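You operate a simulated robot arm through the tools that you are given. There is no shell and no other tool. Be economical: measure what you need, move in short steps, check, and stop when the job is done.

You run a simulated two-armed robot. Do the job below in one go: nothing can be reset, and whatever is moved stays where it is left.

TASK
Open the bottom drawer, take the blue disc and leave it in the floor of the bottom kitchen drawer and shut the drawer again. Put the leaf stamp on the drainer top away on the clay end of the island. Any order will do. Set down upright: leaf stamp.
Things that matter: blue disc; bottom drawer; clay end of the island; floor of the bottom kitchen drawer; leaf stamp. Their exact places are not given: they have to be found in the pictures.

The check looks at the end state, three seconds after you hand in, the way a careful person would. Anything else that was tipped, shoved, dropped, spilled or broken makes it a failure.

THE ROBOT
Two 7-joint arms with two-finger parallel grippers on one trunk, on a base that drives. Base frame: it is fixed to the floor where the robot stands at the start and does not move with it; the origin is under the middle of the robot, x ahead of it, y to its left, z up. Readings come in cm, degrees, newtons and seconds.
The left shoulder is at the start at [15.2, 18.2, 75.8], the right one opposite. With the tool pointing down near the work surface each hand reaches from about 16 to 58 cm from the robot's upright axis, wherever it stands, measured 20 degrees to its own side. Places, roughly: blue disc [150, -50, 100]; bottom drawer [100, 30, 20]; clay end of the island [-40, -100, 90]; floor of the bottom kitchen drawer [100, 30, 10]; leaf stamp [175, -50, 100]. Payload 3.91 kg a hand.
Tool frame (each hand has its own): the origin (TCP) lies between the finger pads and is the grasp point; the fingertips stand 3 cm ahead of it; z points along the fingers, y is the line along which they close. Largest opening 11 cm; finger width 2, thickness 1; the body of the gripper, 4.8 by 11.2 cm, starts 5.5 cm behind the TCP.
Orientation is that of the tool frame in the base frame, as a unit quaternion [x, y, z, w]. With the fingers straight down and closing along the base's y, the tool's x points along the base's -x, its y along +y and its z along -z.

THE INTERFACE
- The arms move only by the tool move_arm. It takes "left_commands", "right_commands" or both (then of equal length, played together; a hand with none holds still); each is a list of rows, each a list of 7 numbers: the shift along the base's x, y, z in units of 300 mm (1.0 is 300 mm), then the turn, a rotation vector about the base's x, y, z in units of 120 degrees (1.0 is 120 degrees), then the closure, from 0 (fully open) to 1 (shut). In form: [[dx, dy, dz, wx, wy, wz, jaw], ...]. A call has 1 to 8 rows; each row is the pose to reach, as a shift and turn from the pose commanded when the call began. A call with a number of a shift or a turn outside -1 to 1 is refused whole. Each row takes 0.2 s and may step no farther than 5 cm and 8.6 degrees from the row before; otherwise, or with a gripper value out of range, the whole call is refused. Where a pose cannot be reached the arm comes as near as it can. A force on the tool above 40 N (or 10 N above the force at the start of the call, whichever is more), or a blocked arm, ends the call early, and 0.2 s more pass. The fingers move at their own pace (about 7.2 cm/s each) and stop on an object; they squeeze with about 27 N. The grip force told is the motor's: it shows also when the fingers shut on nothing. Time passes only in rows, and 0.2 s behind the last, so rows that repeat a pose let the fingers close. The reply holds the time, the measured pose of the TCP, the force on the tool along the base axes, the opening and the grip force, in the units named above and with some noise, with the torque about the TCP (base axes, N m) and any sound that the robot's microphone picked up.
- Cameras (640 x 400 px; columns grow to the right, rows downward): "scene" is now at [26.76, -4.82, 87.84]; the picture's right is [-0.88, -0.48, 0.00], its down [-0.45, 0.82, -0.36] and it looks along [0.17, -0.32, -0.93] (base axes); focal length 214 px, centre (320, 200). "left" rides on the left gripper at [7.2, -1.7, -10.3] in its tool frame; the picture's right is [0.23, 0.97, 0.00], its down [-0.76, 0.18, -0.62] and it looks along [-0.61, 0.14, 0.78] (tool axes); focal length 222 px, centre (320, 200). "right" rides on the right gripper at [7.2, 1.7, -10.3] in its tool frame; the picture's right is [-0.23, 0.97, 0.00], its down [-0.76, -0.18, -0.62] and it looks along [-0.61, -0.14, 0.78] (tool axes); focal length 222 px, centre (320, 200).
- get_image(camera): a new picture of that camera. The clock stands still meanwhile.
- slide_trunk(by): slides the trunk up (or, below 0, down) by that many cm; the arms and the scene camera ride with it, the base frame stays. It gives what a move gives, with no picture.
- base_move(legs): drives the robot by 1 to 6 legs, each [ahead, left, turn to the left] in cm, cm and degrees, along the robot's own axes; the way and the turn of a leg run together, so that a leg with both is an arc; at most 150 cm and 180 degrees a leg. The arms and the cameras ride along, it lands a little off, and it stops where it bumps. It gives what a move gives.
- head_to(pan, tilt): turns the head with the scene camera to pan (to the left, within 80 degrees either way) and tilt (down, from -29 to 69), counted from straight ahead of the robot. It gives what a move gives.
- pixel_to_xyz(camera, pixels): there is no depth. For up to 12 entries [column, row, z] of the newest picture of that camera ("zoom" is the newest enlarged one), the place [x, y] in the base frame at which the ray of that pixel passes the height z, good to about 0.2 cm. The clock stands still meanwhile.
- close_up(camera, box): a new picture of the part [left, top, right, bottom] of that camera's present view, enlarged. The clock stands still meanwhile.
- sign_off(): hands the job in; it is judged then, once.

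Go step by step. Measure first, check grasps and placings, and put right what went wrong. The budget is 110 turns and 108 pictures, counting those below and the enlarged ones. Unless the task says otherwise, let go and move clear before handing in, and close with one line.

The tools are called by a JSON object that holds its "name" and its "arguments". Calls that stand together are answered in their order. move_arm: Moves the arms, as the interface text tells. Its arguments: {"type":"object","properties":{"left_commands":{"type":"array","items":{"type":"array","items":{"type":"number"}}},"right_commands":{"type":"array","items":{"type":"array","items":{"type":"number"}}}},"required":[]} The other tools are called the same way: slide_trunk (by) slides the trunk up or down; base_move (legs) drives the base; head_to (pan, tilt) turns the head that bears the scene camera; get_image (camera) takes a picture; pixel_to_xyz (camera, pixels) gives the place at which the rays of pixels pass given heights; close_up (camera, box) takes an enlarged picture of a part of a camera's view; sign_off () hands the job in.

At the start:

```text
clock: 0.0
left_tool_pos: [49.0, 29.6, 65.94]
left_tool_rot: [-0.001, 1.0, 0.0, 0.0]
left_wrist_force: [0.8, -0.4, 0.1]
left_moment: [0.0, -0.02, 0.02]
left_opening: 10.99
left_grip_force: 0.0
right_tool_pos: [57.87, -14.92, 62.95]
right_tool_rot: [0.0, 1.0, 0.0, -0.001]
right_wrist_force: [0.1, -0.3, 0.3]
right_moment: [-0.04, -0.01, 0.03]
right_opening: 10.98
right_grip_force: 0.0
trunk travel left (down, up): [-2.5, 48.9]
robot x, y, heading: [0.01, -0.07, 0.1]
head pan, tilt: [-61.1, 68.8]
```

scene: 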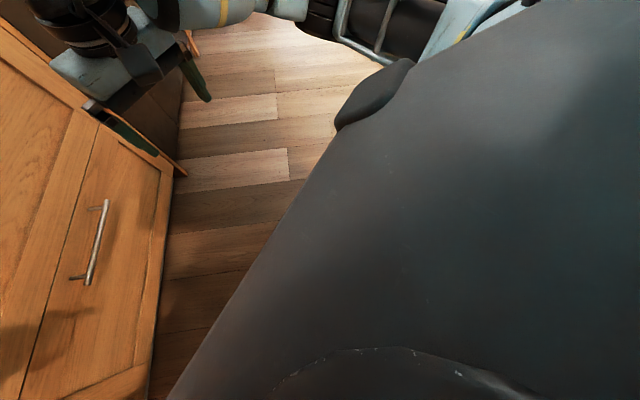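
right: 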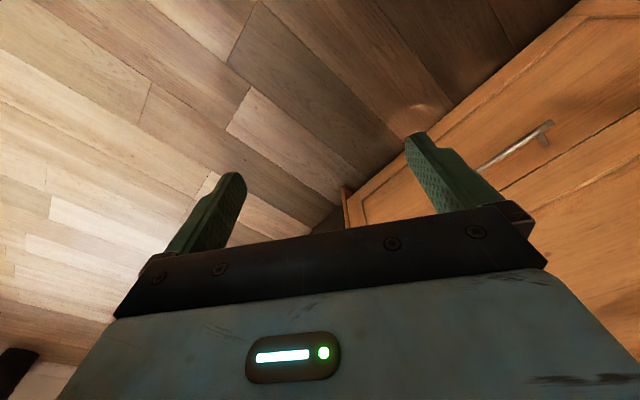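
left: 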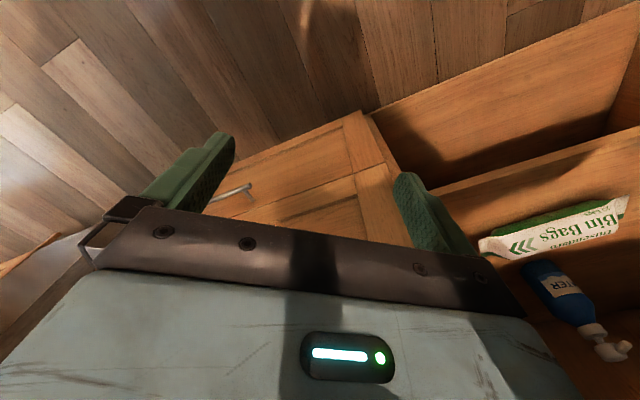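

The pictures show wooden cabinets ahead, with an open shelf with bin bags on the left side. I will look around with the head first.

{"name": "head_to", "arguments": {"pan": 0, "tilt": 25}}

{"name": "get_image", "arguments": {"camera": "scene"}}

{"name": "head_to", "arguments": {"pan": -60, "tilt": 15}}

{"name": "get_image", "arguments": {"camera": "scene"}}

{"name": "head_to", "arguments": {"pan": 60, "tilt": 25}}

{"name": "get_image", "arguments": {"camera": "scene"}}

```text
clock: 1.3
left_tool_pos: [49.0, 29.54, 65.95]
left_tool_rot: [-0.001, 1.0, 0.0, 0.0]
left_wrist_force: [0.4, 0.1, -0.2]
left_moment: [-0.01, -0.02, 0.02]
left_opening: 11.02
left_grip_force: 0.1
right_tool_pos: [57.81, -15.15, 62.87]
right_tool_rot: [0.0, 1.0, 0.0, -0.001]
right_wrist_force: [0.7, -0.1, 0.2]
right_moment: [-0.02, 0.0, -0.02]
right_opening: 11.01
right_grip_force: 0.1
trunk travel left (down, up): [-2.5, 48.9]
robot x, y, heading: [-0.02, -0.07, 0.1]
head pan, tilt: [0.0, 25.0]
```

```text
104 pictures are left
```

scene: 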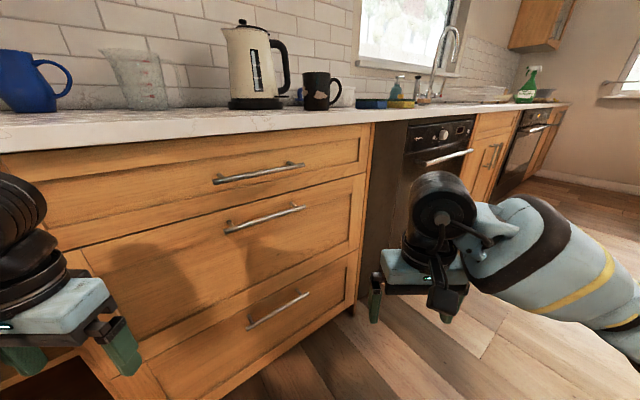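

```text
clock: 2.6
left_tool_pos: [49.1, 29.57, 65.87]
left_tool_rot: [-0.002, 1.0, 0.0, 0.0]
left_wrist_force: [-0.8, 0.3, 0.0]
left_moment: [0.03, -0.01, 0.03]
left_opening: 11.01
left_grip_force: 0.1
right_tool_pos: [57.81, -15.02, 62.99]
right_tool_rot: [0.0, 1.0, 0.0, 0.0]
right_wrist_force: [-0.7, -0.8, -0.1]
right_moment: [0.0, 0.01, -0.01]
right_opening: 11.03
right_grip_force: 0.1
trunk travel left (down, up): [-2.5, 48.9]
robot x, y, heading: [0.03, 0.01, 0.3]
head pan, tilt: [-60.0, 15.0]
```

```text
103 pictures are left
```

scene: 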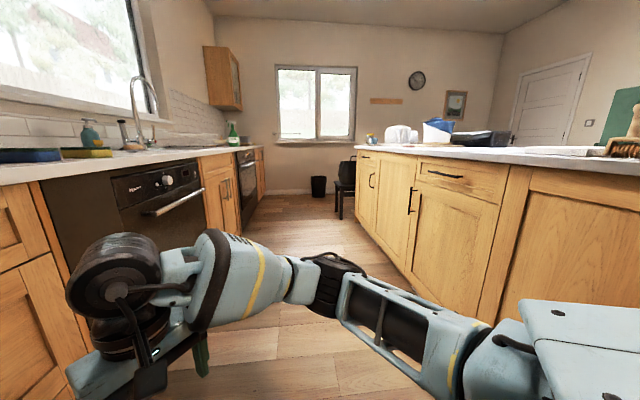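

```text
clock: 4.6
left_tool_pos: [48.95, 29.5, 65.91]
left_tool_rot: [-0.001, 1.0, 0.0, 0.0]
left_wrist_force: [-0.4, -0.4, 0.0]
left_moment: [-0.02, 0.01, -0.04]
left_opening: 10.99
left_grip_force: 0.0
right_tool_pos: [57.87, -14.97, 62.89]
right_tool_rot: [0.0, 1.0, 0.001, 0.0]
right_wrist_force: [-0.2, 0.3, 0.2]
right_moment: [0.0, -0.01, 0.01]
right_opening: 11.0
right_grip_force: 0.1
trunk travel left (down, up): [-2.5, 48.9]
robot x, y, heading: [-0.05, 0.03, -0.3]
head pan, tilt: [60.0, 25.0]
```

```text
102 pictures are left
```

scene: 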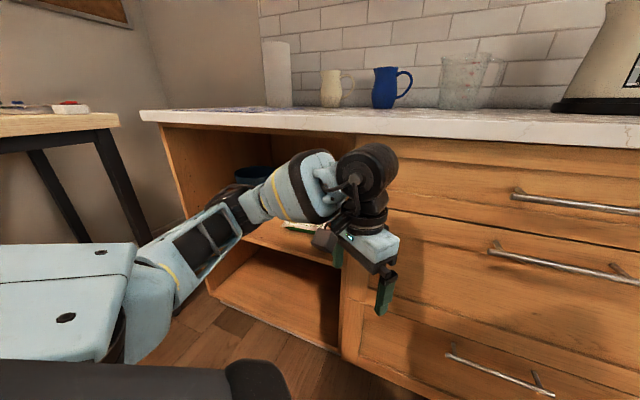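

The drawer unit is ahead with the bottom drawer handle at about (278,310) in the straight-ahead view; sink to the right and island on the far right. I raise the trunk to look onto the tops.

{"name": "slide_trunk", "arguments": {"by": 25}}

{"name": "head_to", "arguments": {"pan": -25, "tilt": 15}}

{"name": "get_image", "arguments": {"camera": "scene"}}

{"name": "head_to", "arguments": {"pan": -80, "tilt": 20}}

{"name": "get_image", "arguments": {"camera": "scene"}}

```text
clock: 7.2
left_tool_pos: [49.08, 29.59, 90.97]
left_tool_rot: [0.0, 1.0, 0.0, -0.001]
left_wrist_force: [0.4, -0.6, -0.1]
left_moment: [-0.02, -0.03, -0.03]
left_opening: 11.0
left_grip_force: 0.0
right_tool_pos: [57.87, -14.98, 88.05]
right_tool_rot: [-0.001, 1.0, 0.0, 0.0]
right_wrist_force: [-0.1, 0.2, -0.4]
right_moment: [0.03, 0.01, -0.01]
right_opening: 11.0
right_grip_force: 0.0
trunk travel left (down, up): [-27.5, 23.9]
robot x, y, heading: [-0.19, -0.24, 0.3]
head pan, tilt: [60.0, 25.0]
```

```text
clock: 8.8
left_tool_pos: [49.06, 29.56, 90.89]
left_tool_rot: [-0.001, 1.0, 0.0, -0.001]
left_wrist_force: [0.1, -0.5, -0.8]
left_moment: [-0.02, -0.01, 0.0]
left_opening: 11.02
left_grip_force: 0.0
right_tool_pos: [57.86, -15.0, 87.99]
right_tool_rot: [-0.001, 1.0, -0.001, -0.001]
right_wrist_force: [0.7, 0.2, -0.8]
right_moment: [0.01, 0.04, -0.01]
right_opening: 10.98
right_grip_force: 0.0
trunk travel left (down, up): [-27.5, 23.9]
robot x, y, heading: [-0.23, -0.3, 0.0]
head pan, tilt: [-25.0, 15.0]
```

```text
101 pictures are left
```

scene: 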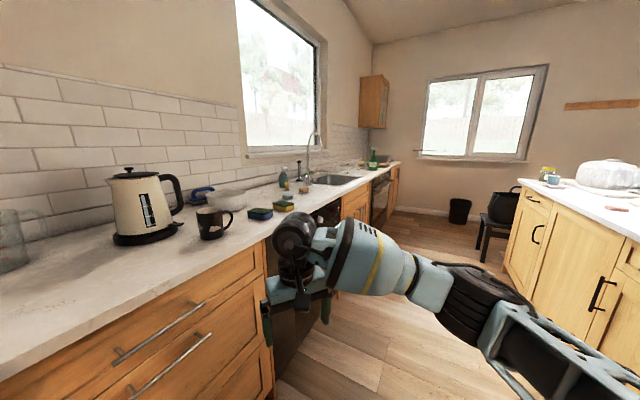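

```text
clock: 10.0
left_tool_pos: [48.98, 29.46, 90.9]
left_tool_rot: [-0.001, 1.0, 0.0, -0.001]
left_wrist_force: [-0.2, 0.5, -0.1]
left_moment: [0.01, 0.0, 0.02]
left_opening: 11.0
left_grip_force: 0.1
right_tool_pos: [57.76, -14.91, 87.95]
right_tool_rot: [-0.001, 1.0, 0.0, -0.001]
right_wrist_force: [0.9, 0.9, 0.1]
right_moment: [0.04, 0.03, 0.02]
right_opening: 11.0
right_grip_force: 0.0
trunk travel left (down, up): [-27.5, 23.9]
robot x, y, heading: [-0.3, 0.12, -0.0]
head pan, tilt: [-80.0, 20.0]
```

```text
100 pictures are left
```

scene: 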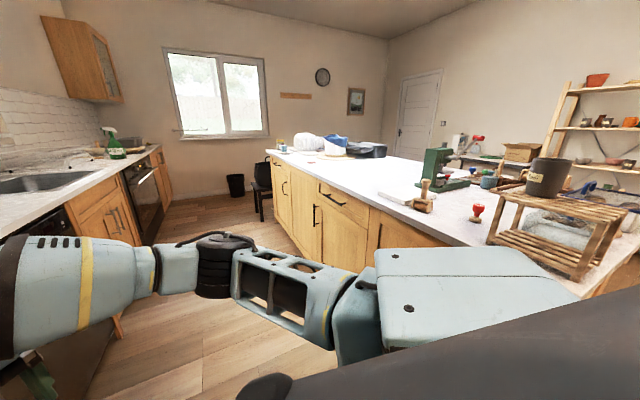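

The island's clay end is at the right (rack, pot, brush around (430,200)–(600,220)). I zoom in on the sink area and on the clay end.

{"name": "close_up", "arguments": {"camera": "scene", "box": [380, 130, 640, 290]}}

{"name": "head_to", "arguments": {"pan": -25, "tilt": 15}}

{"name": "close_up", "arguments": {"camera": "scene", "box": [190, 120, 430, 270]}}

```text
2.46 times, centred on (510, 210) of scene
```

zoom: 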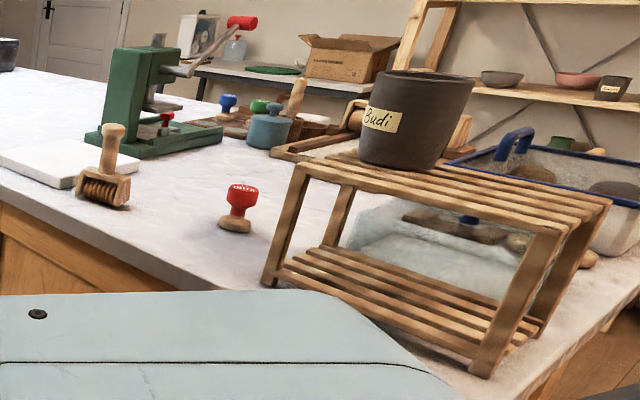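

```text
clock: 11.3
left_tool_pos: [49.0, 29.51, 90.95]
left_tool_rot: [-0.002, 1.0, 0.0, -0.001]
left_wrist_force: [-0.2, 0.3, 0.6]
left_moment: [0.08, 0.01, 0.02]
left_opening: 11.0
left_grip_force: 0.0
right_tool_pos: [57.75, -14.93, 88.11]
right_tool_rot: [0.0, 1.0, 0.0, 0.0]
right_wrist_force: [0.0, 0.5, -0.4]
right_moment: [-0.03, 0.01, 0.01]
right_opening: 11.0
right_grip_force: 0.1
trunk travel left (down, up): [-27.5, 23.9]
robot x, y, heading: [-0.02, 0.12, -0.1]
head pan, tilt: [-25.0, 15.0]
```

```text
2.67 times, centred on (310, 195) of scene
```

zoom: 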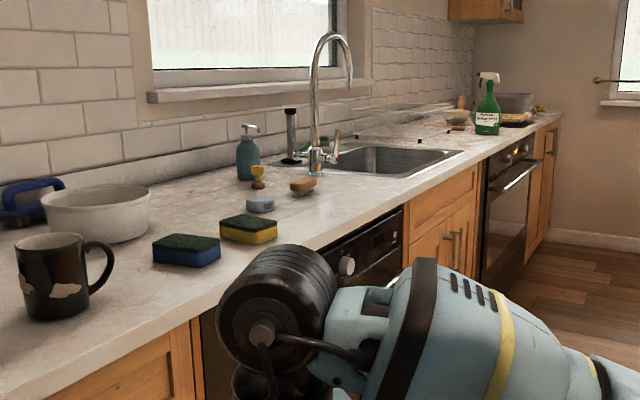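

The pale blue disc seems at zoom (260,204); the drainer lies beyond the sink around zoom (400,125). I measure several spots.

{"name": "pixel_to_xyz", "arguments": {"camera": "zoom", "pixels": [[260, 207, 90], [260, 207, 95], [258, 187, 90], [380, 138, 90], [190, 345, 90], [535, 125, 90], [457, 150, 90], [302, 192, 90], [400, 205, 90]]}}

{"name": "close_up", "arguments": {"camera": "scene", "box": [270, 150, 350, 200]}}

{"name": "close_up", "arguments": {"camera": "scene", "box": [320, 140, 400, 190]}}

```text
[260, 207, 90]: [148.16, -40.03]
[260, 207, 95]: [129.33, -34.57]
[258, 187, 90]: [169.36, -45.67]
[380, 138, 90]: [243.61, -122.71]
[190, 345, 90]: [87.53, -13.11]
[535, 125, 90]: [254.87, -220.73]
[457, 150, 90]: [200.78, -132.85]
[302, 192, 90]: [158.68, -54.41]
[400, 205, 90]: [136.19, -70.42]
```

```text
8.00 times, centred on (310, 175) of scene
```

zoom: 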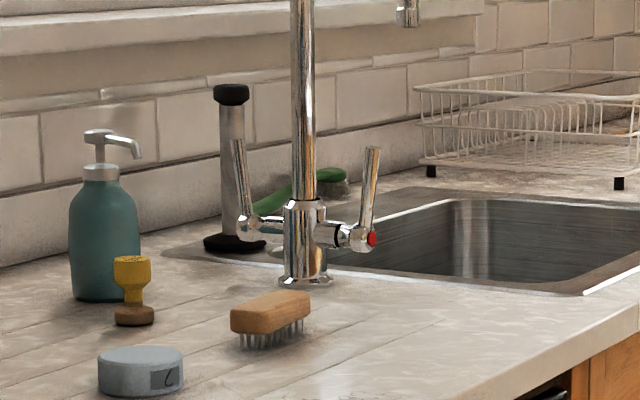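

```text
8.00 times, centred on (360, 165) of scene
```

zoom: 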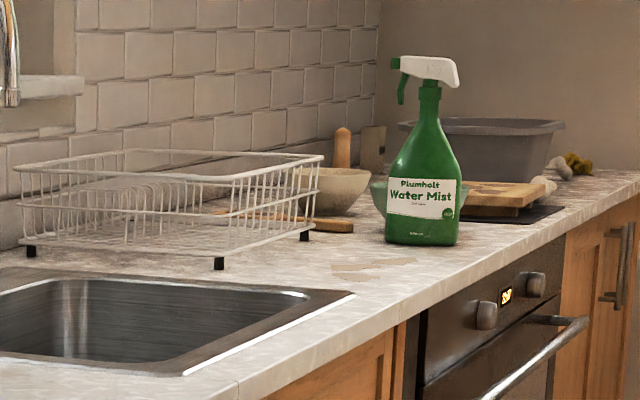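

The close view shows a yellow-headed stamp with a wooden base on the grooved drainer top (~[169,-46]) and the blue-grey disc (~[148,-40]); the counter front runs along (0.65,-0.76), so I must face about 41° left. I raise the trunk, turn, and slide right along the counter.

{"name": "slide_trunk", "arguments": {"by": 18}}

{"name": "base_move", "arguments": {"legs": [[0, 0, 40.6], [0, -90, 0]]}}

{"name": "head_to", "arguments": {"pan": -20, "tilt": 35}}

{"name": "get_image", "arguments": {"camera": "scene"}}

```text
clock: 13.3
left_tool_pos: [48.98, 29.49, 108.96]
left_tool_rot: [-0.001, 1.0, 0.0, -0.001]
left_wrist_force: [1.0, 0.0, -0.3]
left_moment: [-0.02, -0.01, 0.0]
left_opening: 10.99
left_grip_force: 0.0
right_tool_pos: [57.91, -14.95, 105.86]
right_tool_rot: [0.001, 1.0, -0.001, 0.0]
right_wrist_force: [0.0, 0.7, -0.1]
right_moment: [0.01, 0.0, 0.01]
right_opening: 10.98
right_grip_force: 0.0
trunk travel left (down, up): [-45.5, 5.9]
robot x, y, heading: [-0.45, 0.44, -0.0]
head pan, tilt: [-25.0, 15.0]
```

```text
clock: 23.3
left_tool_pos: [76.05, -14.0, 108.9]
left_tool_rot: [-0.345, 0.939, 0.0, 0.0]
left_wrist_force: [-0.2, -0.8, 0.4]
left_moment: [0.02, -0.04, -0.03]
left_opening: 11.05
left_grip_force: 0.0
right_tool_pos: [111.54, -42.24, 106.02]
right_tool_rot: [-0.344, 0.939, 0.0, 0.0]
right_wrist_force: [0.4, 0.2, 0.4]
right_moment: [-0.02, 0.03, -0.02]
right_opening: 11.0
right_grip_force: 0.1
trunk travel left (down, up): [-45.5, 5.9]
robot x, y, heading: [57.84, -68.24, 40.2]
head pan, tilt: [-25.0, 15.0]
```

```text
clock: 24.2
left_tool_pos: [75.94, -13.98, 108.83]
left_tool_rot: [-0.346, 0.938, 0.001, 0.0]
left_wrist_force: [0.3, 0.3, -0.1]
left_moment: [0.01, 0.02, 0.01]
left_opening: 11.01
left_grip_force: 0.0
right_tool_pos: [111.54, -42.13, 105.98]
right_tool_rot: [-0.344, 0.939, 0.0, 0.0]
right_wrist_force: [-0.4, 0.6, -0.5]
right_moment: [0.03, -0.01, 0.0]
right_opening: 11.03
right_grip_force: 0.2
trunk travel left (down, up): [-45.5, 5.9]
robot x, y, heading: [57.58, -68.38, 40.3]
head pan, tilt: [-20.0, 35.0]
```

```text
95 pictures are left
```

scene: 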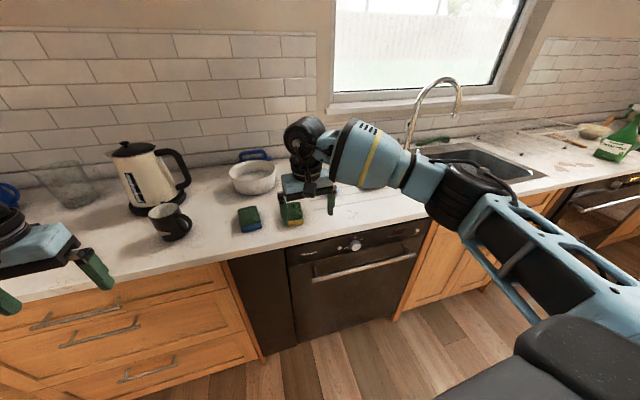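

The right arm hides the disc and stamp. I slide 44 cm more to the right to stand in front of them.

{"name": "base_move", "arguments": {"legs": [[0, -45, 0.3]]}}

{"name": "head_to", "arguments": {"pan": 0, "tilt": 30}}

{"name": "get_image", "arguments": {"camera": "scene"}}

```text
clock: 28.6
left_tool_pos: [105.02, -48.08, 108.93]
left_tool_rot: [-0.345, 0.939, 0.0, 0.001]
left_wrist_force: [-0.3, -0.2, 0.3]
left_moment: [0.0, 0.01, -0.02]
left_opening: 10.99
left_grip_force: 0.0
right_tool_pos: [140.51, -76.46, 105.95]
right_tool_rot: [-0.343, 0.939, 0.001, 0.001]
right_wrist_force: [0.9, 0.4, 0.0]
right_moment: [0.02, 0.01, 0.01]
right_opening: 11.01
right_grip_force: 0.0
trunk travel left (down, up): [-45.5, 5.9]
robot x, y, heading: [86.54, -102.52, 40.1]
head pan, tilt: [-20.0, 35.0]
```

```text
clock: 29.4
left_tool_pos: [105.04, -48.17, 108.84]
left_tool_rot: [-0.344, 0.939, 0.0, 0.001]
left_wrist_force: [-1.0, -0.3, 0.9]
left_moment: [0.0, 0.01, -0.01]
left_opening: 10.98
left_grip_force: 0.2
right_tool_pos: [140.72, -76.58, 105.99]
right_tool_rot: [-0.345, 0.939, 0.0, 0.0]
right_wrist_force: [0.5, 0.6, 0.0]
right_moment: [0.03, -0.02, 0.03]
right_opening: 10.99
right_grip_force: 0.1
trunk travel left (down, up): [-45.5, 5.9]
robot x, y, heading: [86.88, -102.01, 40.2]
head pan, tilt: [0.0, 30.0]
```

```text
94 pictures are left
```

scene: 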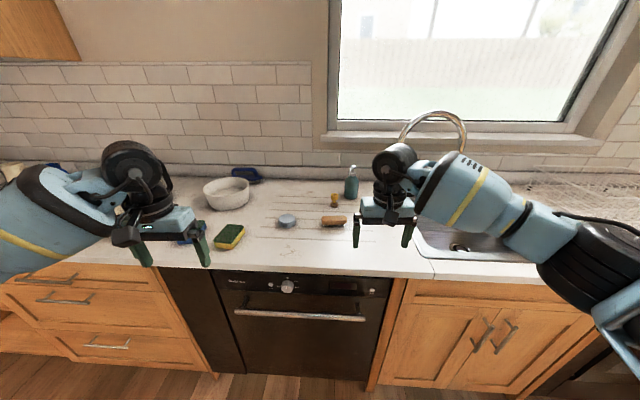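

The disc is at (287,221), stamp at (335,201), brush at (333,221), sponge (230,236). I zoom and measure them.

{"name": "close_up", "arguments": {"camera": "scene", "box": [200, 160, 380, 272]}}

{"name": "pixel_to_xyz", "arguments": {"camera": "scene", "pixels": [[287, 225, 90], [287, 225, 93], [335, 206, 90], [335, 206, 93], [210, 268, 90], [420, 274, 90]]}}

```text
3.56 times, centred on (290, 216) of scene
```

zoom: 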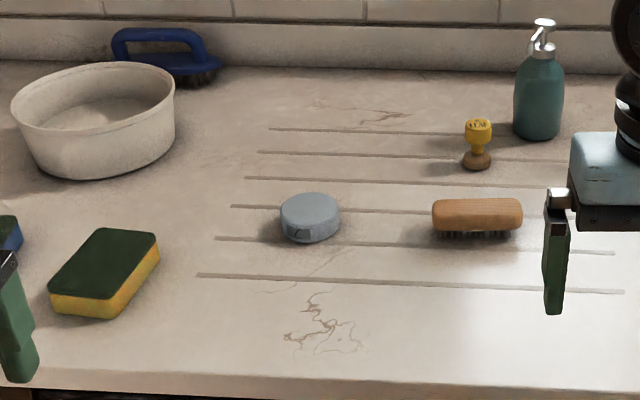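

```text
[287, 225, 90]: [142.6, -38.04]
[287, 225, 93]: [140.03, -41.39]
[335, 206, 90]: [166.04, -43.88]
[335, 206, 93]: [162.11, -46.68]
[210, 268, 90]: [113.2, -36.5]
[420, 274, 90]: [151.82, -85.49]
```

The stamp is labelled "LEAF" – right object. The counter edge is about 60 cm ahead; I look down to see how far the base sticks out.

{"name": "head_to", "arguments": {"pan": 0, "tilt": 69}}

{"name": "get_image", "arguments": {"camera": "scene"}}

```text
clock: 30.5
left_tool_pos: [104.97, -48.24, 108.89]
left_tool_rot: [-0.345, 0.939, 0.0, -0.001]
left_wrist_force: [-0.7, -0.9, -0.9]
left_moment: [0.02, 0.02, -0.01]
left_opening: 10.99
left_grip_force: 0.1
right_tool_pos: [140.49, -76.44, 106.07]
right_tool_rot: [-0.344, 0.939, 0.0, 0.0]
right_wrist_force: [-0.2, 0.3, 0.1]
right_moment: [0.0, -0.02, 0.02]
right_opening: 10.99
right_grip_force: 0.0
trunk travel left (down, up): [-45.5, 5.9]
robot x, y, heading: [86.42, -102.23, 40.2]
head pan, tilt: [0.0, 68.8]
```

```text
92 pictures are left
```

scene: 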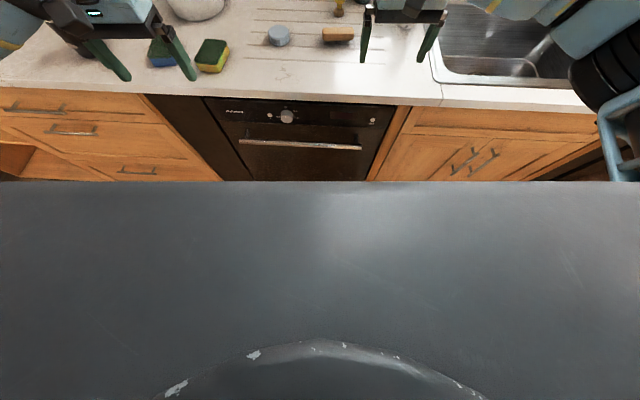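

A dark body part fills the lower picture up to row 181. I ask where that edge ray passes at several heights.

{"name": "pixel_to_xyz", "arguments": {"camera": "scene", "pixels": [[320, 181, 110], [320, 181, 80], [320, 181, 50], [320, 181, 20], [320, 181, 0], [210, 97, 91], [420, 104, 91], [278, 36, 91], [278, 36, 94], [320, 345, 110]]}}

{"name": "head_to", "arguments": {"pan": 70, "tilt": 60}}

{"name": "get_image", "arguments": {"camera": "scene"}}

```text
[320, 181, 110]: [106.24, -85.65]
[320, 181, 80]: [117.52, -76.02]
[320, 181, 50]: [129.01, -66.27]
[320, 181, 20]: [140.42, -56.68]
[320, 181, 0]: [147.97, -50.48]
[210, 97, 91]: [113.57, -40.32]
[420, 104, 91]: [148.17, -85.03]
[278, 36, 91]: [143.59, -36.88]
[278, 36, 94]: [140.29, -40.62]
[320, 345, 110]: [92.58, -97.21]
```

```text
clock: 31.9
left_tool_pos: [105.09, -48.18, 108.86]
left_tool_rot: [-0.344, 0.939, 0.001, 0.0]
left_wrist_force: [0.3, -0.2, 0.0]
left_moment: [0.02, 0.03, 0.02]
left_opening: 11.01
left_grip_force: 0.1
right_tool_pos: [140.43, -76.53, 105.95]
right_tool_rot: [-0.343, 0.939, 0.0, -0.001]
right_wrist_force: [0.4, 0.2, -0.8]
right_moment: [0.01, 0.0, -0.02]
right_opening: 10.99
right_grip_force: 0.0
trunk travel left (down, up): [-45.5, 5.9]
robot x, y, heading: [86.59, -102.64, 40.3]
head pan, tilt: [70.0, 60.0]
```

```text
91 pictures are left
```

scene: 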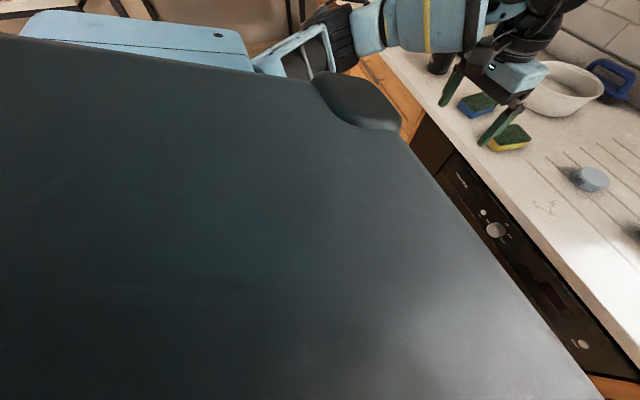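

The dark part is the torso top, close under the camera and above counter height. I drive ahead 20 cm with a small turn to be square, hands well above the things.

{"name": "base_move", "arguments": {"legs": [[20, 0, -2]]}}

{"name": "head_to", "arguments": {"pan": 0, "tilt": 50}}

{"name": "get_image", "arguments": {"camera": "scene"}}

```text
clock: 33.5
left_tool_pos: [122.18, -36.31, 108.92]
left_tool_rot: [-0.327, 0.945, 0.0, 0.0]
left_wrist_force: [0.9, 0.3, 0.6]
left_moment: [0.01, 0.0, -0.01]
left_opening: 10.98
left_grip_force: 0.0
right_tool_pos: [156.71, -66.01, 106.01]
right_tool_rot: [-0.327, 0.945, 0.0, 0.001]
right_wrist_force: [-0.7, -0.1, 0.1]
right_moment: [-0.04, 0.02, 0.01]
right_opening: 10.98
right_grip_force: 0.0
trunk travel left (down, up): [-45.5, 5.9]
robot x, y, heading: [101.95, -90.08, 38.0]
head pan, tilt: [70.0, 60.0]
```

```text
clock: 34.9
left_tool_pos: [122.31, -36.25, 108.93]
left_tool_rot: [-0.327, 0.945, 0.0, -0.001]
left_wrist_force: [-0.7, -0.7, 0.4]
left_moment: [0.03, 0.01, 0.0]
left_opening: 11.01
left_grip_force: 0.0
right_tool_pos: [156.75, -65.93, 105.97]
right_tool_rot: [-0.328, 0.945, -0.001, 0.0]
right_wrist_force: [0.2, -0.2, 0.0]
right_moment: [0.03, -0.04, 0.02]
right_opening: 11.02
right_grip_force: 0.0
trunk travel left (down, up): [-45.5, 5.9]
robot x, y, heading: [101.79, -89.86, 38.2]
head pan, tilt: [0.0, 50.0]
```

```text
90 pictures are left
```

scene: 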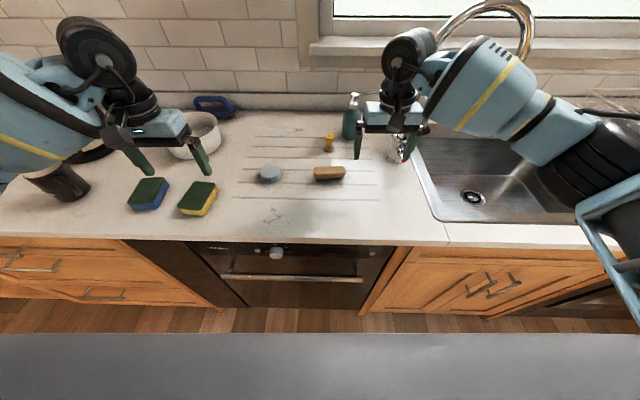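

Square to the counter now (edge row ≈243). I measure objects again and how much floor is still free ahead.

{"name": "close_up", "arguments": {"camera": "scene", "box": [240, 120, 400, 220]}}

{"name": "pixel_to_xyz", "arguments": {"camera": "scene", "pixels": [[320, 331, 0], [290, 307, 0], [320, 243, 91], [270, 180, 90], [270, 180, 93], [328, 150, 90], [328, 150, 93]]}}

{"name": "get_image", "arguments": {"camera": "left"}}

{"name": "get_image", "arguments": {"camera": "right"}}

```text
4.00 times, centred on (320, 170) of scene
```

zoom: 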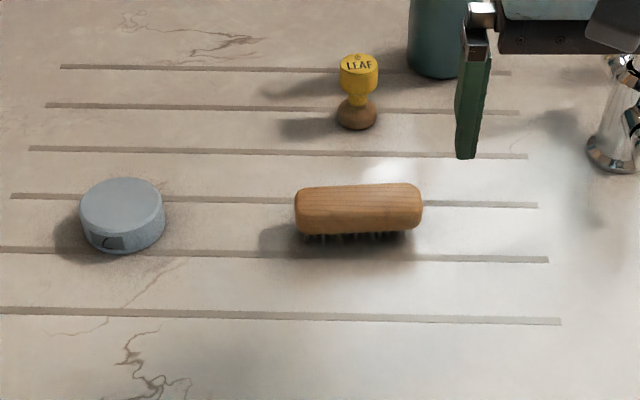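

```text
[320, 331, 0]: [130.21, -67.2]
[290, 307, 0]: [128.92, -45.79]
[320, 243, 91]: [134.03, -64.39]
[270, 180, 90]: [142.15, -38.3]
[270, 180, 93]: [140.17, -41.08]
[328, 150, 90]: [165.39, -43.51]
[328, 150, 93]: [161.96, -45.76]
```

```text
88 pictures are left
```

left: 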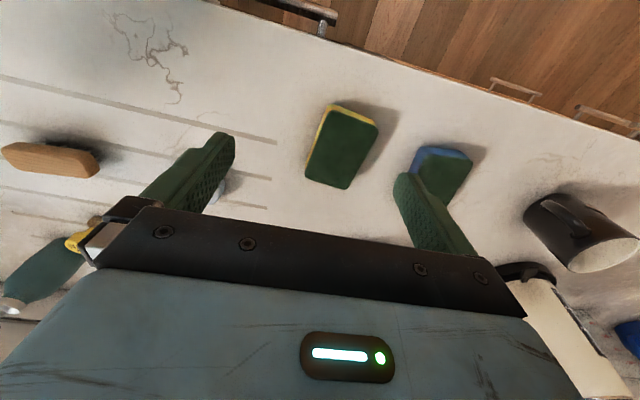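

```text
87 pictures are left
```

right: 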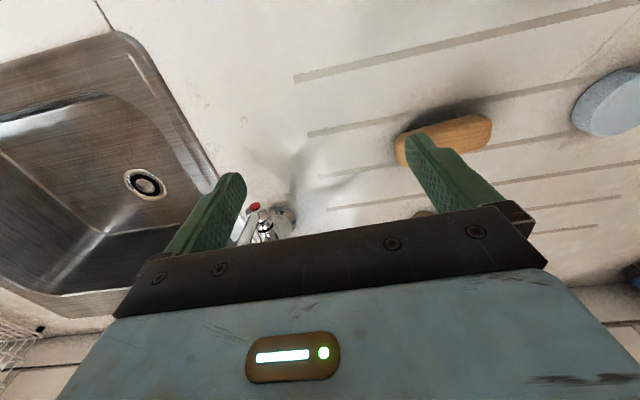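

I match the groove ends in the right camera ((295,79),(308,135)) with the zoom ((560,322),(548,260)) to get the counter height.

{"name": "pixel_to_xyz", "arguments": {"camera": "right", "pixels": [[295, 79, 88], [295, 79, 92], [308, 135, 88], [308, 135, 92]]}}

{"name": "pixel_to_xyz", "arguments": {"camera": "zoom", "pixels": [[560, 322, 88], [560, 322, 92], [548, 260, 88], [548, 260, 92], [122, 213, 93], [122, 213, 96], [357, 117, 91], [359, 65, 96], [359, 65, 98]]}}

```text
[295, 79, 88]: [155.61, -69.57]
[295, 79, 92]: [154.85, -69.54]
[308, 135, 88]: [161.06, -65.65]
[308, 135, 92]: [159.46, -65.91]
```

```text
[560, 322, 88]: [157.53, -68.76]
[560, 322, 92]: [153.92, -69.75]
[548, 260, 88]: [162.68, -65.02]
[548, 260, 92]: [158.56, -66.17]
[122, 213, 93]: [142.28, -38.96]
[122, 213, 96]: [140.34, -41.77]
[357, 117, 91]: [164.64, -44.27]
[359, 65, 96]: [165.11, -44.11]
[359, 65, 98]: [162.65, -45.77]
```

Counter height comes out ≈90.6; stamp centre ≈(164.4,-44.5), top ≈97; disc ≈(142,-39.5). I pull the right hand back and then drive 9 cm closer.

{"name": "move_arm", "arguments": {"right_commands": [[-0.105, -0.0823, 0, 0, 0, 0, 0], [-0.21, -0.1647, 0, 0, 0, 0, 0], [-0.315, -0.247, 0, 0, 0, 0, 0]]}}

{"name": "base_move", "arguments": {"legs": [[9, 0, 0]]}}

{"name": "get_image", "arguments": {"camera": "scene"}}

{"name": "get_image", "arguments": {"camera": "left"}}

```text
clock: 35.7
left_tool_pos: [122.18, -36.42, 109.03]
left_tool_rot: [-0.327, 0.945, 0.0, 0.0]
left_wrist_force: [0.1, -0.3, 0.4]
left_moment: [0.03, -0.01, -0.03]
left_opening: 10.98
left_grip_force: 0.0
right_tool_pos: [147.26, -73.23, 105.95]
right_tool_rot: [-0.327, 0.945, 0.0, 0.0]
right_wrist_force: [0.1, 0.3, 0.1]
right_moment: [0.0, -0.05, 0.0]
right_opening: 10.99
right_grip_force: 0.1
trunk travel left (down, up): [-45.5, 5.9]
robot x, y, heading: [101.93, -89.79, 38.2]
head pan, tilt: [0.0, 50.0]
```

```text
clock: 36.8
left_tool_pos: [129.23, -30.83, 108.88]
left_tool_rot: [-0.327, 0.945, 0.001, 0.0]
left_wrist_force: [-0.4, 0.0, -0.9]
left_moment: [-0.03, 0.0, 0.04]
left_opening: 10.98
left_grip_force: 0.0
right_tool_pos: [154.14, -67.87, 105.9]
right_tool_rot: [-0.327, 0.945, 0.0, 0.0]
right_wrist_force: [0.9, -0.2, 0.2]
right_moment: [0.01, 0.04, 0.03]
right_opening: 10.99
right_grip_force: 0.1
trunk travel left (down, up): [-45.5, 5.9]
robot x, y, heading: [109.07, -84.31, 38.3]
head pan, tilt: [0.0, 50.0]
```

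```text
86 pictures are left
```

scene: 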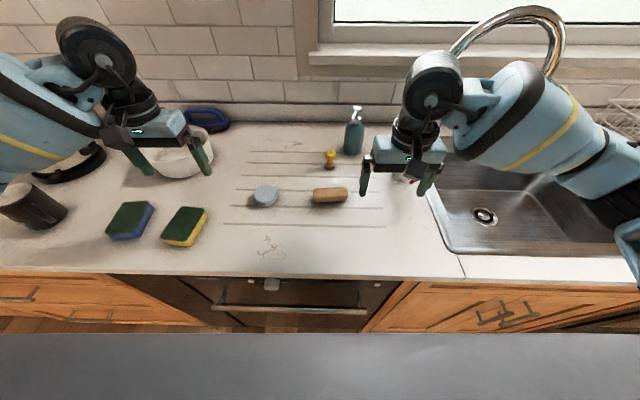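

```text
85 pictures are left
```

left: 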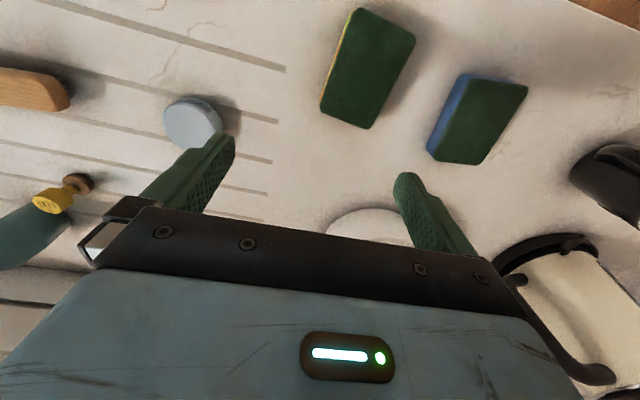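

The disc is at scene (265,194) and in the left camera at (192,120). I pin down its centre and size from both.

{"name": "close_up", "arguments": {"camera": "scene", "box": [225, 165, 305, 215]}}

{"name": "close_up", "arguments": {"camera": "left", "box": [152, 90, 232, 140]}}

```text
8.00 times, centred on (265, 190) of scene
```

zoom: 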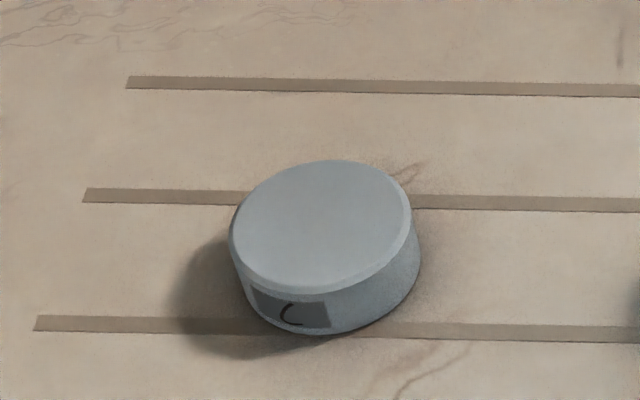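

```text
8.00 times, centred on (192, 115) of left
```

zoom: 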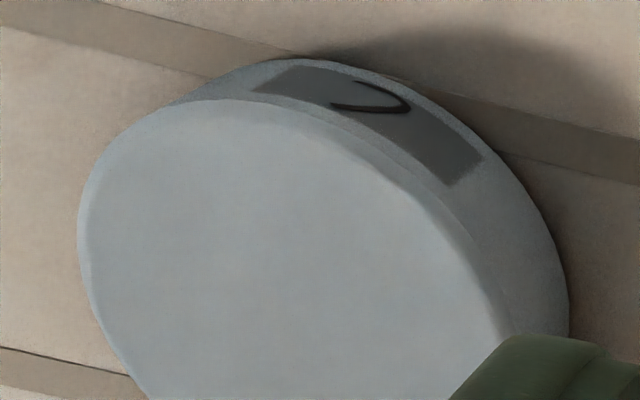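

{"name": "pixel_to_xyz", "arguments": {"camera": "scene", "pixels": [[265, 193.1, 92], [265, 193.1, 94], [253.8, 194, 93], [276.4, 192, 93]]}}

{"name": "pixel_to_xyz", "arguments": {"camera": "left", "pixels": [[189.5, 123, 92], [189.5, 123, 94]]}}

```text
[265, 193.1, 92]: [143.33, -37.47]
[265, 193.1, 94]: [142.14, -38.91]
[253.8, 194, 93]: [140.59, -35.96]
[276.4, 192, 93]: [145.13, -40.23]
```

```text
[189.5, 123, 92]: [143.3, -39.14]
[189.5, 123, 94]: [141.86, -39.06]
```

Disc centre ≈(142.4,-38.8), diameter ≈6.2. I bring the left hand over it and down to z≈99, then check.

{"name": "move_arm", "arguments": {"left_commands": [[0.11, -0.0665, 0, 0, 0, 0, 0], [0.22, -0.133, 0, 0, 0, 0, 0], [0.33, -0.1995, 0, 0, 0, 0, 0], [0.439, -0.266, 0, 0, 0, 0, 0], [0.439, -0.266, -0.11, 0, 0, 0, 0], [0.439, -0.266, -0.22, 0, 0, 0, 0], [0.439, -0.266, -0.33, 0, 0, 0, 0], [0.439, -0.266, -0.33, 0, 0, 0, 0]]}}

{"name": "get_image", "arguments": {"camera": "left"}}

{"name": "get_image", "arguments": {"camera": "scene"}}

```text
clock: 38.6
left_tool_pos: [142.32, -38.88, 99.03]
left_tool_rot: [-0.327, 0.945, 0.0, 0.001]
left_wrist_force: [0.6, 0.2, -0.9]
left_moment: [0.01, 0.0, -0.04]
left_opening: 11.02
left_grip_force: 0.1
right_tool_pos: [154.32, -67.8, 105.91]
right_tool_rot: [-0.327, 0.945, 0.0, 0.0]
right_wrist_force: [0.0, 0.2, 0.2]
right_moment: [-0.01, 0.02, -0.03]
right_opening: 11.01
right_grip_force: 0.0
trunk travel left (down, up): [-45.5, 5.9]
robot x, y, heading: [108.82, -84.09, 38.2]
head pan, tilt: [0.0, 50.0]
```

```text
82 pictures are left
```

left: 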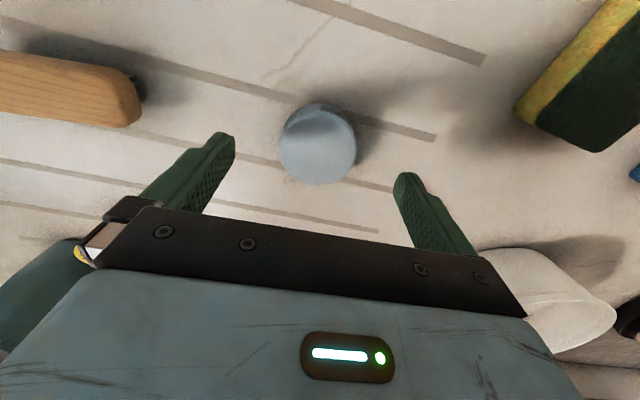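

```text
81 pictures are left
```

scene: 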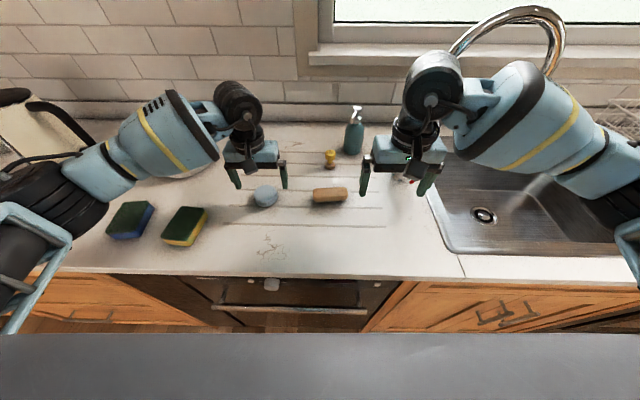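

The disc sits centred between the fingers at (317,143). I go down to z≈94 and close.

{"name": "move_arm", "arguments": {"left_commands": [[0, 0, -0.085, 0, 0, 0, 0], [0, 0, -0.167, 0, 0, 0, 0], [0, 0, -0.167, 0, 0, 0, 0], [0, 0, -0.167, 0, 0, 0, 1], [0, 0, -0.167, 0, 0, 0, 1], [0, 0, -0.167, 0, 0, 0, 1], [0, 0, -0.167, 0, 0, 0, 1]]}}

{"name": "get_image", "arguments": {"camera": "left"}}

```text
clock: 40.2
left_tool_pos: [142.55, -38.83, 94.05]
left_tool_rot: [-0.327, 0.945, 0.0, 0.0]
left_wrist_force: [0.6, -0.7, 1.2]
left_moment: [-0.03, -0.03, 0.02]
left_opening: 6.06
left_grip_force: 27.0
right_tool_pos: [154.32, -67.75, 105.93]
right_tool_rot: [-0.327, 0.945, 0.0, 0.0]
right_wrist_force: [-0.3, -0.1, -0.2]
right_moment: [0.02, 0.03, -0.02]
right_opening: 11.02
right_grip_force: 0.0
trunk travel left (down, up): [-45.5, 5.9]
robot x, y, heading: [108.68, -84.14, 37.9]
head pan, tilt: [0.0, 50.0]
```

```text
80 pictures are left
```

left: 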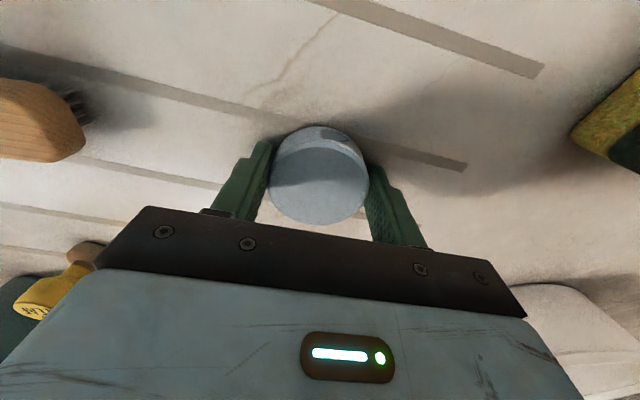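

Disc held (opening 6.06). I lift it 16 cm and draw the left hand back toward the robot.

{"name": "move_arm", "arguments": {"left_commands": [[0, 0, 0.13, 0, 0, 0, 1], [0, 0, 0.26, 0, 0, 0, 1], [0, 0, 0.39, 0, 0, 0, 1], [0, 0, 0.5, 0, 0, 0, 1], [-0.138, -0.0526, 0.5, 0, 0, 0, 1], [-0.276, -0.105, 0.5, 0, 0, 0, 1], [-0.414, -0.158, 0.5, 0, 0, 0, 1]]}}

{"name": "get_image", "arguments": {"camera": "scene"}}

```text
clock: 41.8
left_tool_pos: [129.95, -43.73, 109.01]
left_tool_rot: [-0.328, 0.945, 0.001, 0.001]
left_wrist_force: [-0.2, 1.4, -0.7]
left_moment: [0.01, 0.0, 0.01]
left_opening: 6.06
left_grip_force: 26.9
right_tool_pos: [154.07, -67.84, 105.94]
right_tool_rot: [-0.328, 0.945, 0.0, 0.001]
right_wrist_force: [1.8, 0.7, 0.4]
right_moment: [-0.01, -0.05, -0.02]
right_opening: 10.99
right_grip_force: 0.0
trunk travel left (down, up): [-45.5, 5.9]
robot x, y, heading: [108.35, -84.42, 38.2]
head pan, tilt: [0.0, 50.0]
```

```text
79 pictures are left
```

scene: 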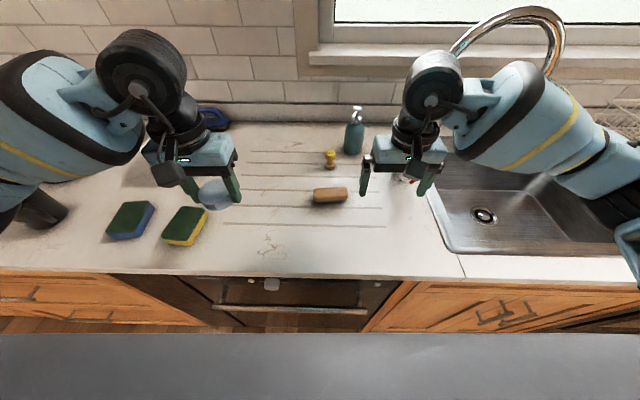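

I need the soap bottle's clearance to the stamp before approaching with the right hand, so I zoom there.

{"name": "close_up", "arguments": {"camera": "scene", "box": [300, 90, 428, 170]}}

{"name": "get_image", "arguments": {"camera": "right"}}

```text
5.00 times, centred on (364, 130) of scene
```

zoom: 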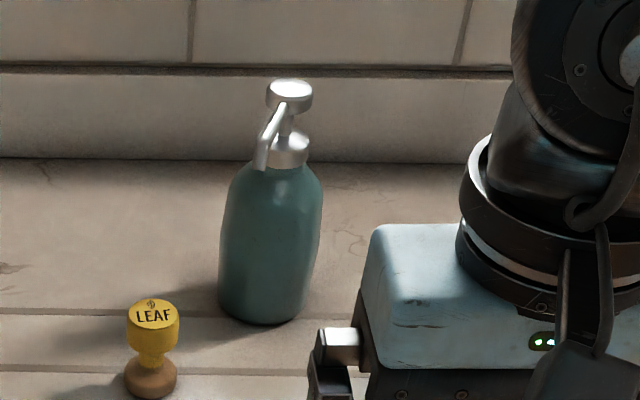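

```text
77 pictures are left
```

right: 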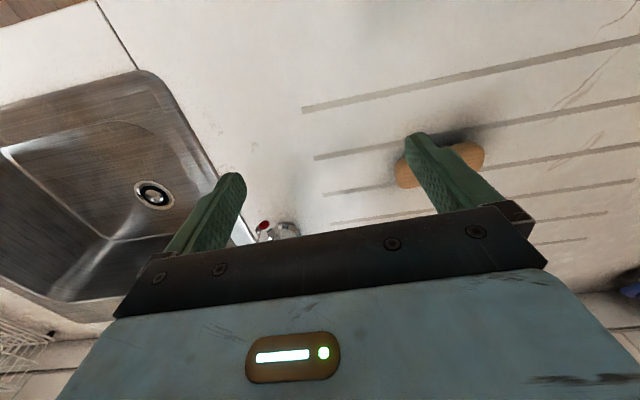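

{"name": "pixel_to_xyz", "arguments": {"camera": "zoom", "pixels": [[150, 390, 91], [152, 310, 96.5], [260, 323, 90.6], [221, 300, 91], [303, 305, 91], [320, 190, 101], [131, 375, 91.5], [177, 372, 91.5], [128, 310, 96.5], [179, 312, 96.5]]}}

```text
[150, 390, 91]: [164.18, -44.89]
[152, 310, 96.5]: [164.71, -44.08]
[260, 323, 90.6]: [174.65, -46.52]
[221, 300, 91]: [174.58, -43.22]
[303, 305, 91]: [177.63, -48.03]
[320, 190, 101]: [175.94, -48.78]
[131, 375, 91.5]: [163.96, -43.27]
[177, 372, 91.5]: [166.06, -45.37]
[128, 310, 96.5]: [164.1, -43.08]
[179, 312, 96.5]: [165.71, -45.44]
```

Stamp centre ≈(164.8,-44.3), head ≈2.9 wide at z≈96; soap bottle is ~8 cm behind and ~8 cm right of it, so there is room. I tilt the right tool 40° forward while shifting left, half-closing the fingers.

{"name": "move_arm", "arguments": {"right_commands": [[-0.0494, 0.063, 0, 0.0411, -0.0525, 0, 0.45], [-0.0988, 0.126, 0, 0.0823, -0.1049, 0, 0.45], [-0.148, 0.189, 0, 0.1234, -0.1574, 0, 0.45], [-0.198, 0.252, 0, 0.1646, -0.2098, 0, 0.45], [-0.247, 0.315, 0, 0.2057, -0.2623, 0, 0.45]]}}

{"name": "get_image", "arguments": {"camera": "scene"}}

```text
clock: 43.0
left_tool_pos: [130.0, -43.61, 109.01]
left_tool_rot: [-0.327, 0.945, 0.001, -0.001]
left_wrist_force: [-0.9, -0.3, -1.2]
left_moment: [-0.02, -0.01, 0.0]
left_opening: 6.06
left_grip_force: 26.8
right_tool_pos: [146.83, -58.41, 105.9]
right_tool_rot: [-0.306, 0.888, 0.111, 0.325]
right_wrist_force: [0.5, 0.2, 0.5]
right_moment: [-0.04, -0.01, 0.0]
right_opening: 6.05
right_grip_force: 0.0
trunk travel left (down, up): [-45.5, 5.9]
robot x, y, heading: [108.92, -84.45, 38.1]
head pan, tilt: [0.0, 50.0]
```

```text
76 pictures are left
```

scene: 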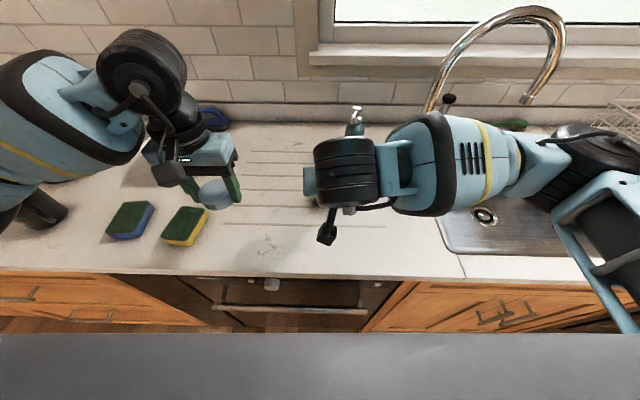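

The tilt is right (tool z ≈(0.51,0.40,-0.77)). I move forward over the stamp at constant height in two parts, checking the faucet clearance.

{"name": "move_arm", "arguments": {"right_commands": [[0.12, 0.094, 0, 0, 0, 0, 0.45], [0.24, 0.188, 0, 0, 0, 0, 0.45], [0.36, 0.282, 0, 0, 0, 0, 0.45], [0.36, 0.282, 0, 0, 0, 0, 0.45]]}}

{"name": "get_image", "arguments": {"camera": "scene"}}

{"name": "get_image", "arguments": {"camera": "right"}}

```text
clock: 44.0
left_tool_pos: [129.98, -43.6, 109.03]
left_tool_rot: [-0.327, 0.945, 0.0, -0.001]
left_wrist_force: [0.2, -1.1, -1.2]
left_moment: [0.01, -0.01, 0.03]
left_opening: 6.05
left_grip_force: 27.2
right_tool_pos: [157.63, -50.03, 105.94]
right_tool_rot: [-0.308, 0.888, 0.111, 0.323]
right_wrist_force: [-0.1, -0.2, -0.3]
right_moment: [-0.01, -0.01, -0.03]
right_opening: 6.04
right_grip_force: 0.1
trunk travel left (down, up): [-45.5, 5.9]
robot x, y, heading: [109.24, -84.2, 38.2]
head pan, tilt: [0.0, 50.0]
```

```text
75 pictures are left
```

scene: 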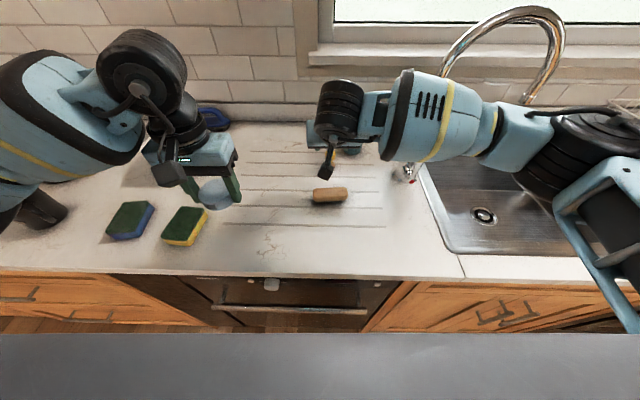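

```text
74 pictures are left
```

right: 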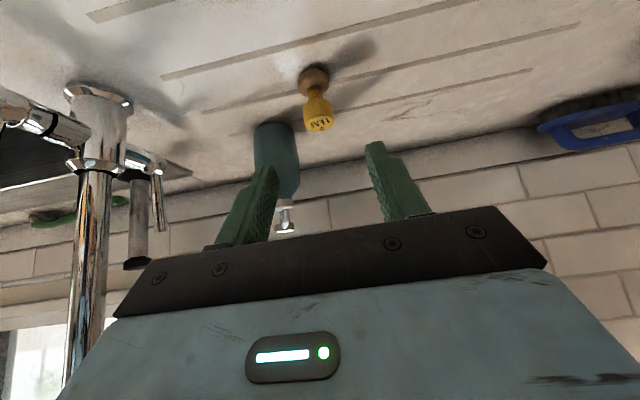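

The faucet column passes behind the forearm (base at scene (405,172)). I compute the gap before going farther.

{"name": "pixel_to_xyz", "arguments": {"camera": "scene", "pixels": [[405, 173, 90.6], [440, 80, 125], [440, 80, 120], [420, 72, 118], [420, 72, 114], [470, 85, 118], [470, 85, 114], [340, 82, 116]]}}

{"name": "pixel_to_xyz", "arguments": {"camera": "right", "pixels": [[100, 95, 90.6], [316, 78, 91.5], [320, 122, 97], [85, 260, 105]]}}

```text
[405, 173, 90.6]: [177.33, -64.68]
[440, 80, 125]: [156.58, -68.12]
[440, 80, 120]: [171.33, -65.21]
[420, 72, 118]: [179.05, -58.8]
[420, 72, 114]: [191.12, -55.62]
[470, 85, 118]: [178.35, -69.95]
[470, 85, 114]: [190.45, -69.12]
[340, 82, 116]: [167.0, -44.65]
```

```text
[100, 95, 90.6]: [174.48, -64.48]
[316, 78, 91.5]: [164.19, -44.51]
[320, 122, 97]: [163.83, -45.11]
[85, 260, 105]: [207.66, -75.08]
```

The column is at about (176.5,-64.5), roughly 14 cm ahead of the forearm now; the remaining move is ~8.8 cm. I go the first half and look.

{"name": "move_arm", "arguments": {"right_commands": [[0.115, 0.0917, 0, 0, 0, 0, 0.45], [0.115, 0.0917, 0, 0, 0, 0, 0.45]]}}

{"name": "get_image", "arguments": {"camera": "scene"}}

{"name": "get_image", "arguments": {"camera": "right"}}

```text
clock: 44.6
left_tool_pos: [129.88, -43.74, 109.15]
left_tool_rot: [-0.327, 0.945, 0.0, 0.001]
left_wrist_force: [0.2, -0.6, 0.2]
left_moment: [0.02, 0.01, -0.02]
left_opening: 6.03
left_grip_force: 26.6
right_tool_pos: [160.78, -47.2, 106.03]
right_tool_rot: [-0.308, 0.888, 0.112, 0.323]
right_wrist_force: [0.7, -0.7, 0.0]
right_moment: [-0.02, -0.02, -0.02]
right_opening: 6.03
right_grip_force: 0.0
trunk travel left (down, up): [-45.5, 5.9]
robot x, y, heading: [109.13, -84.58, 38.3]
head pan, tilt: [0.0, 50.0]
```

```text
73 pictures are left
```

scene: 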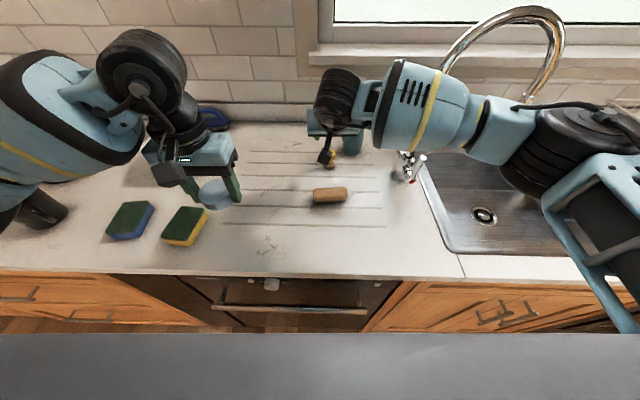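

```text
72 pictures are left
```

right: 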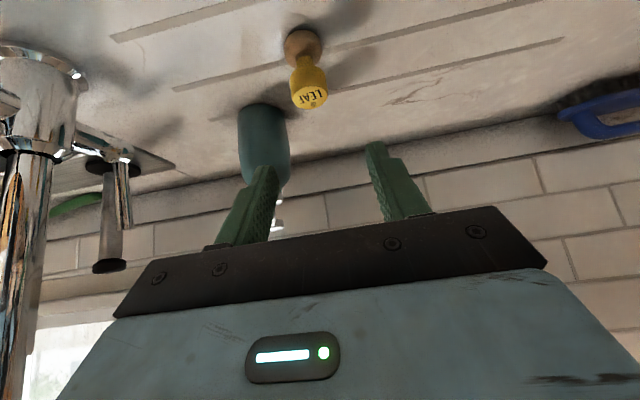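

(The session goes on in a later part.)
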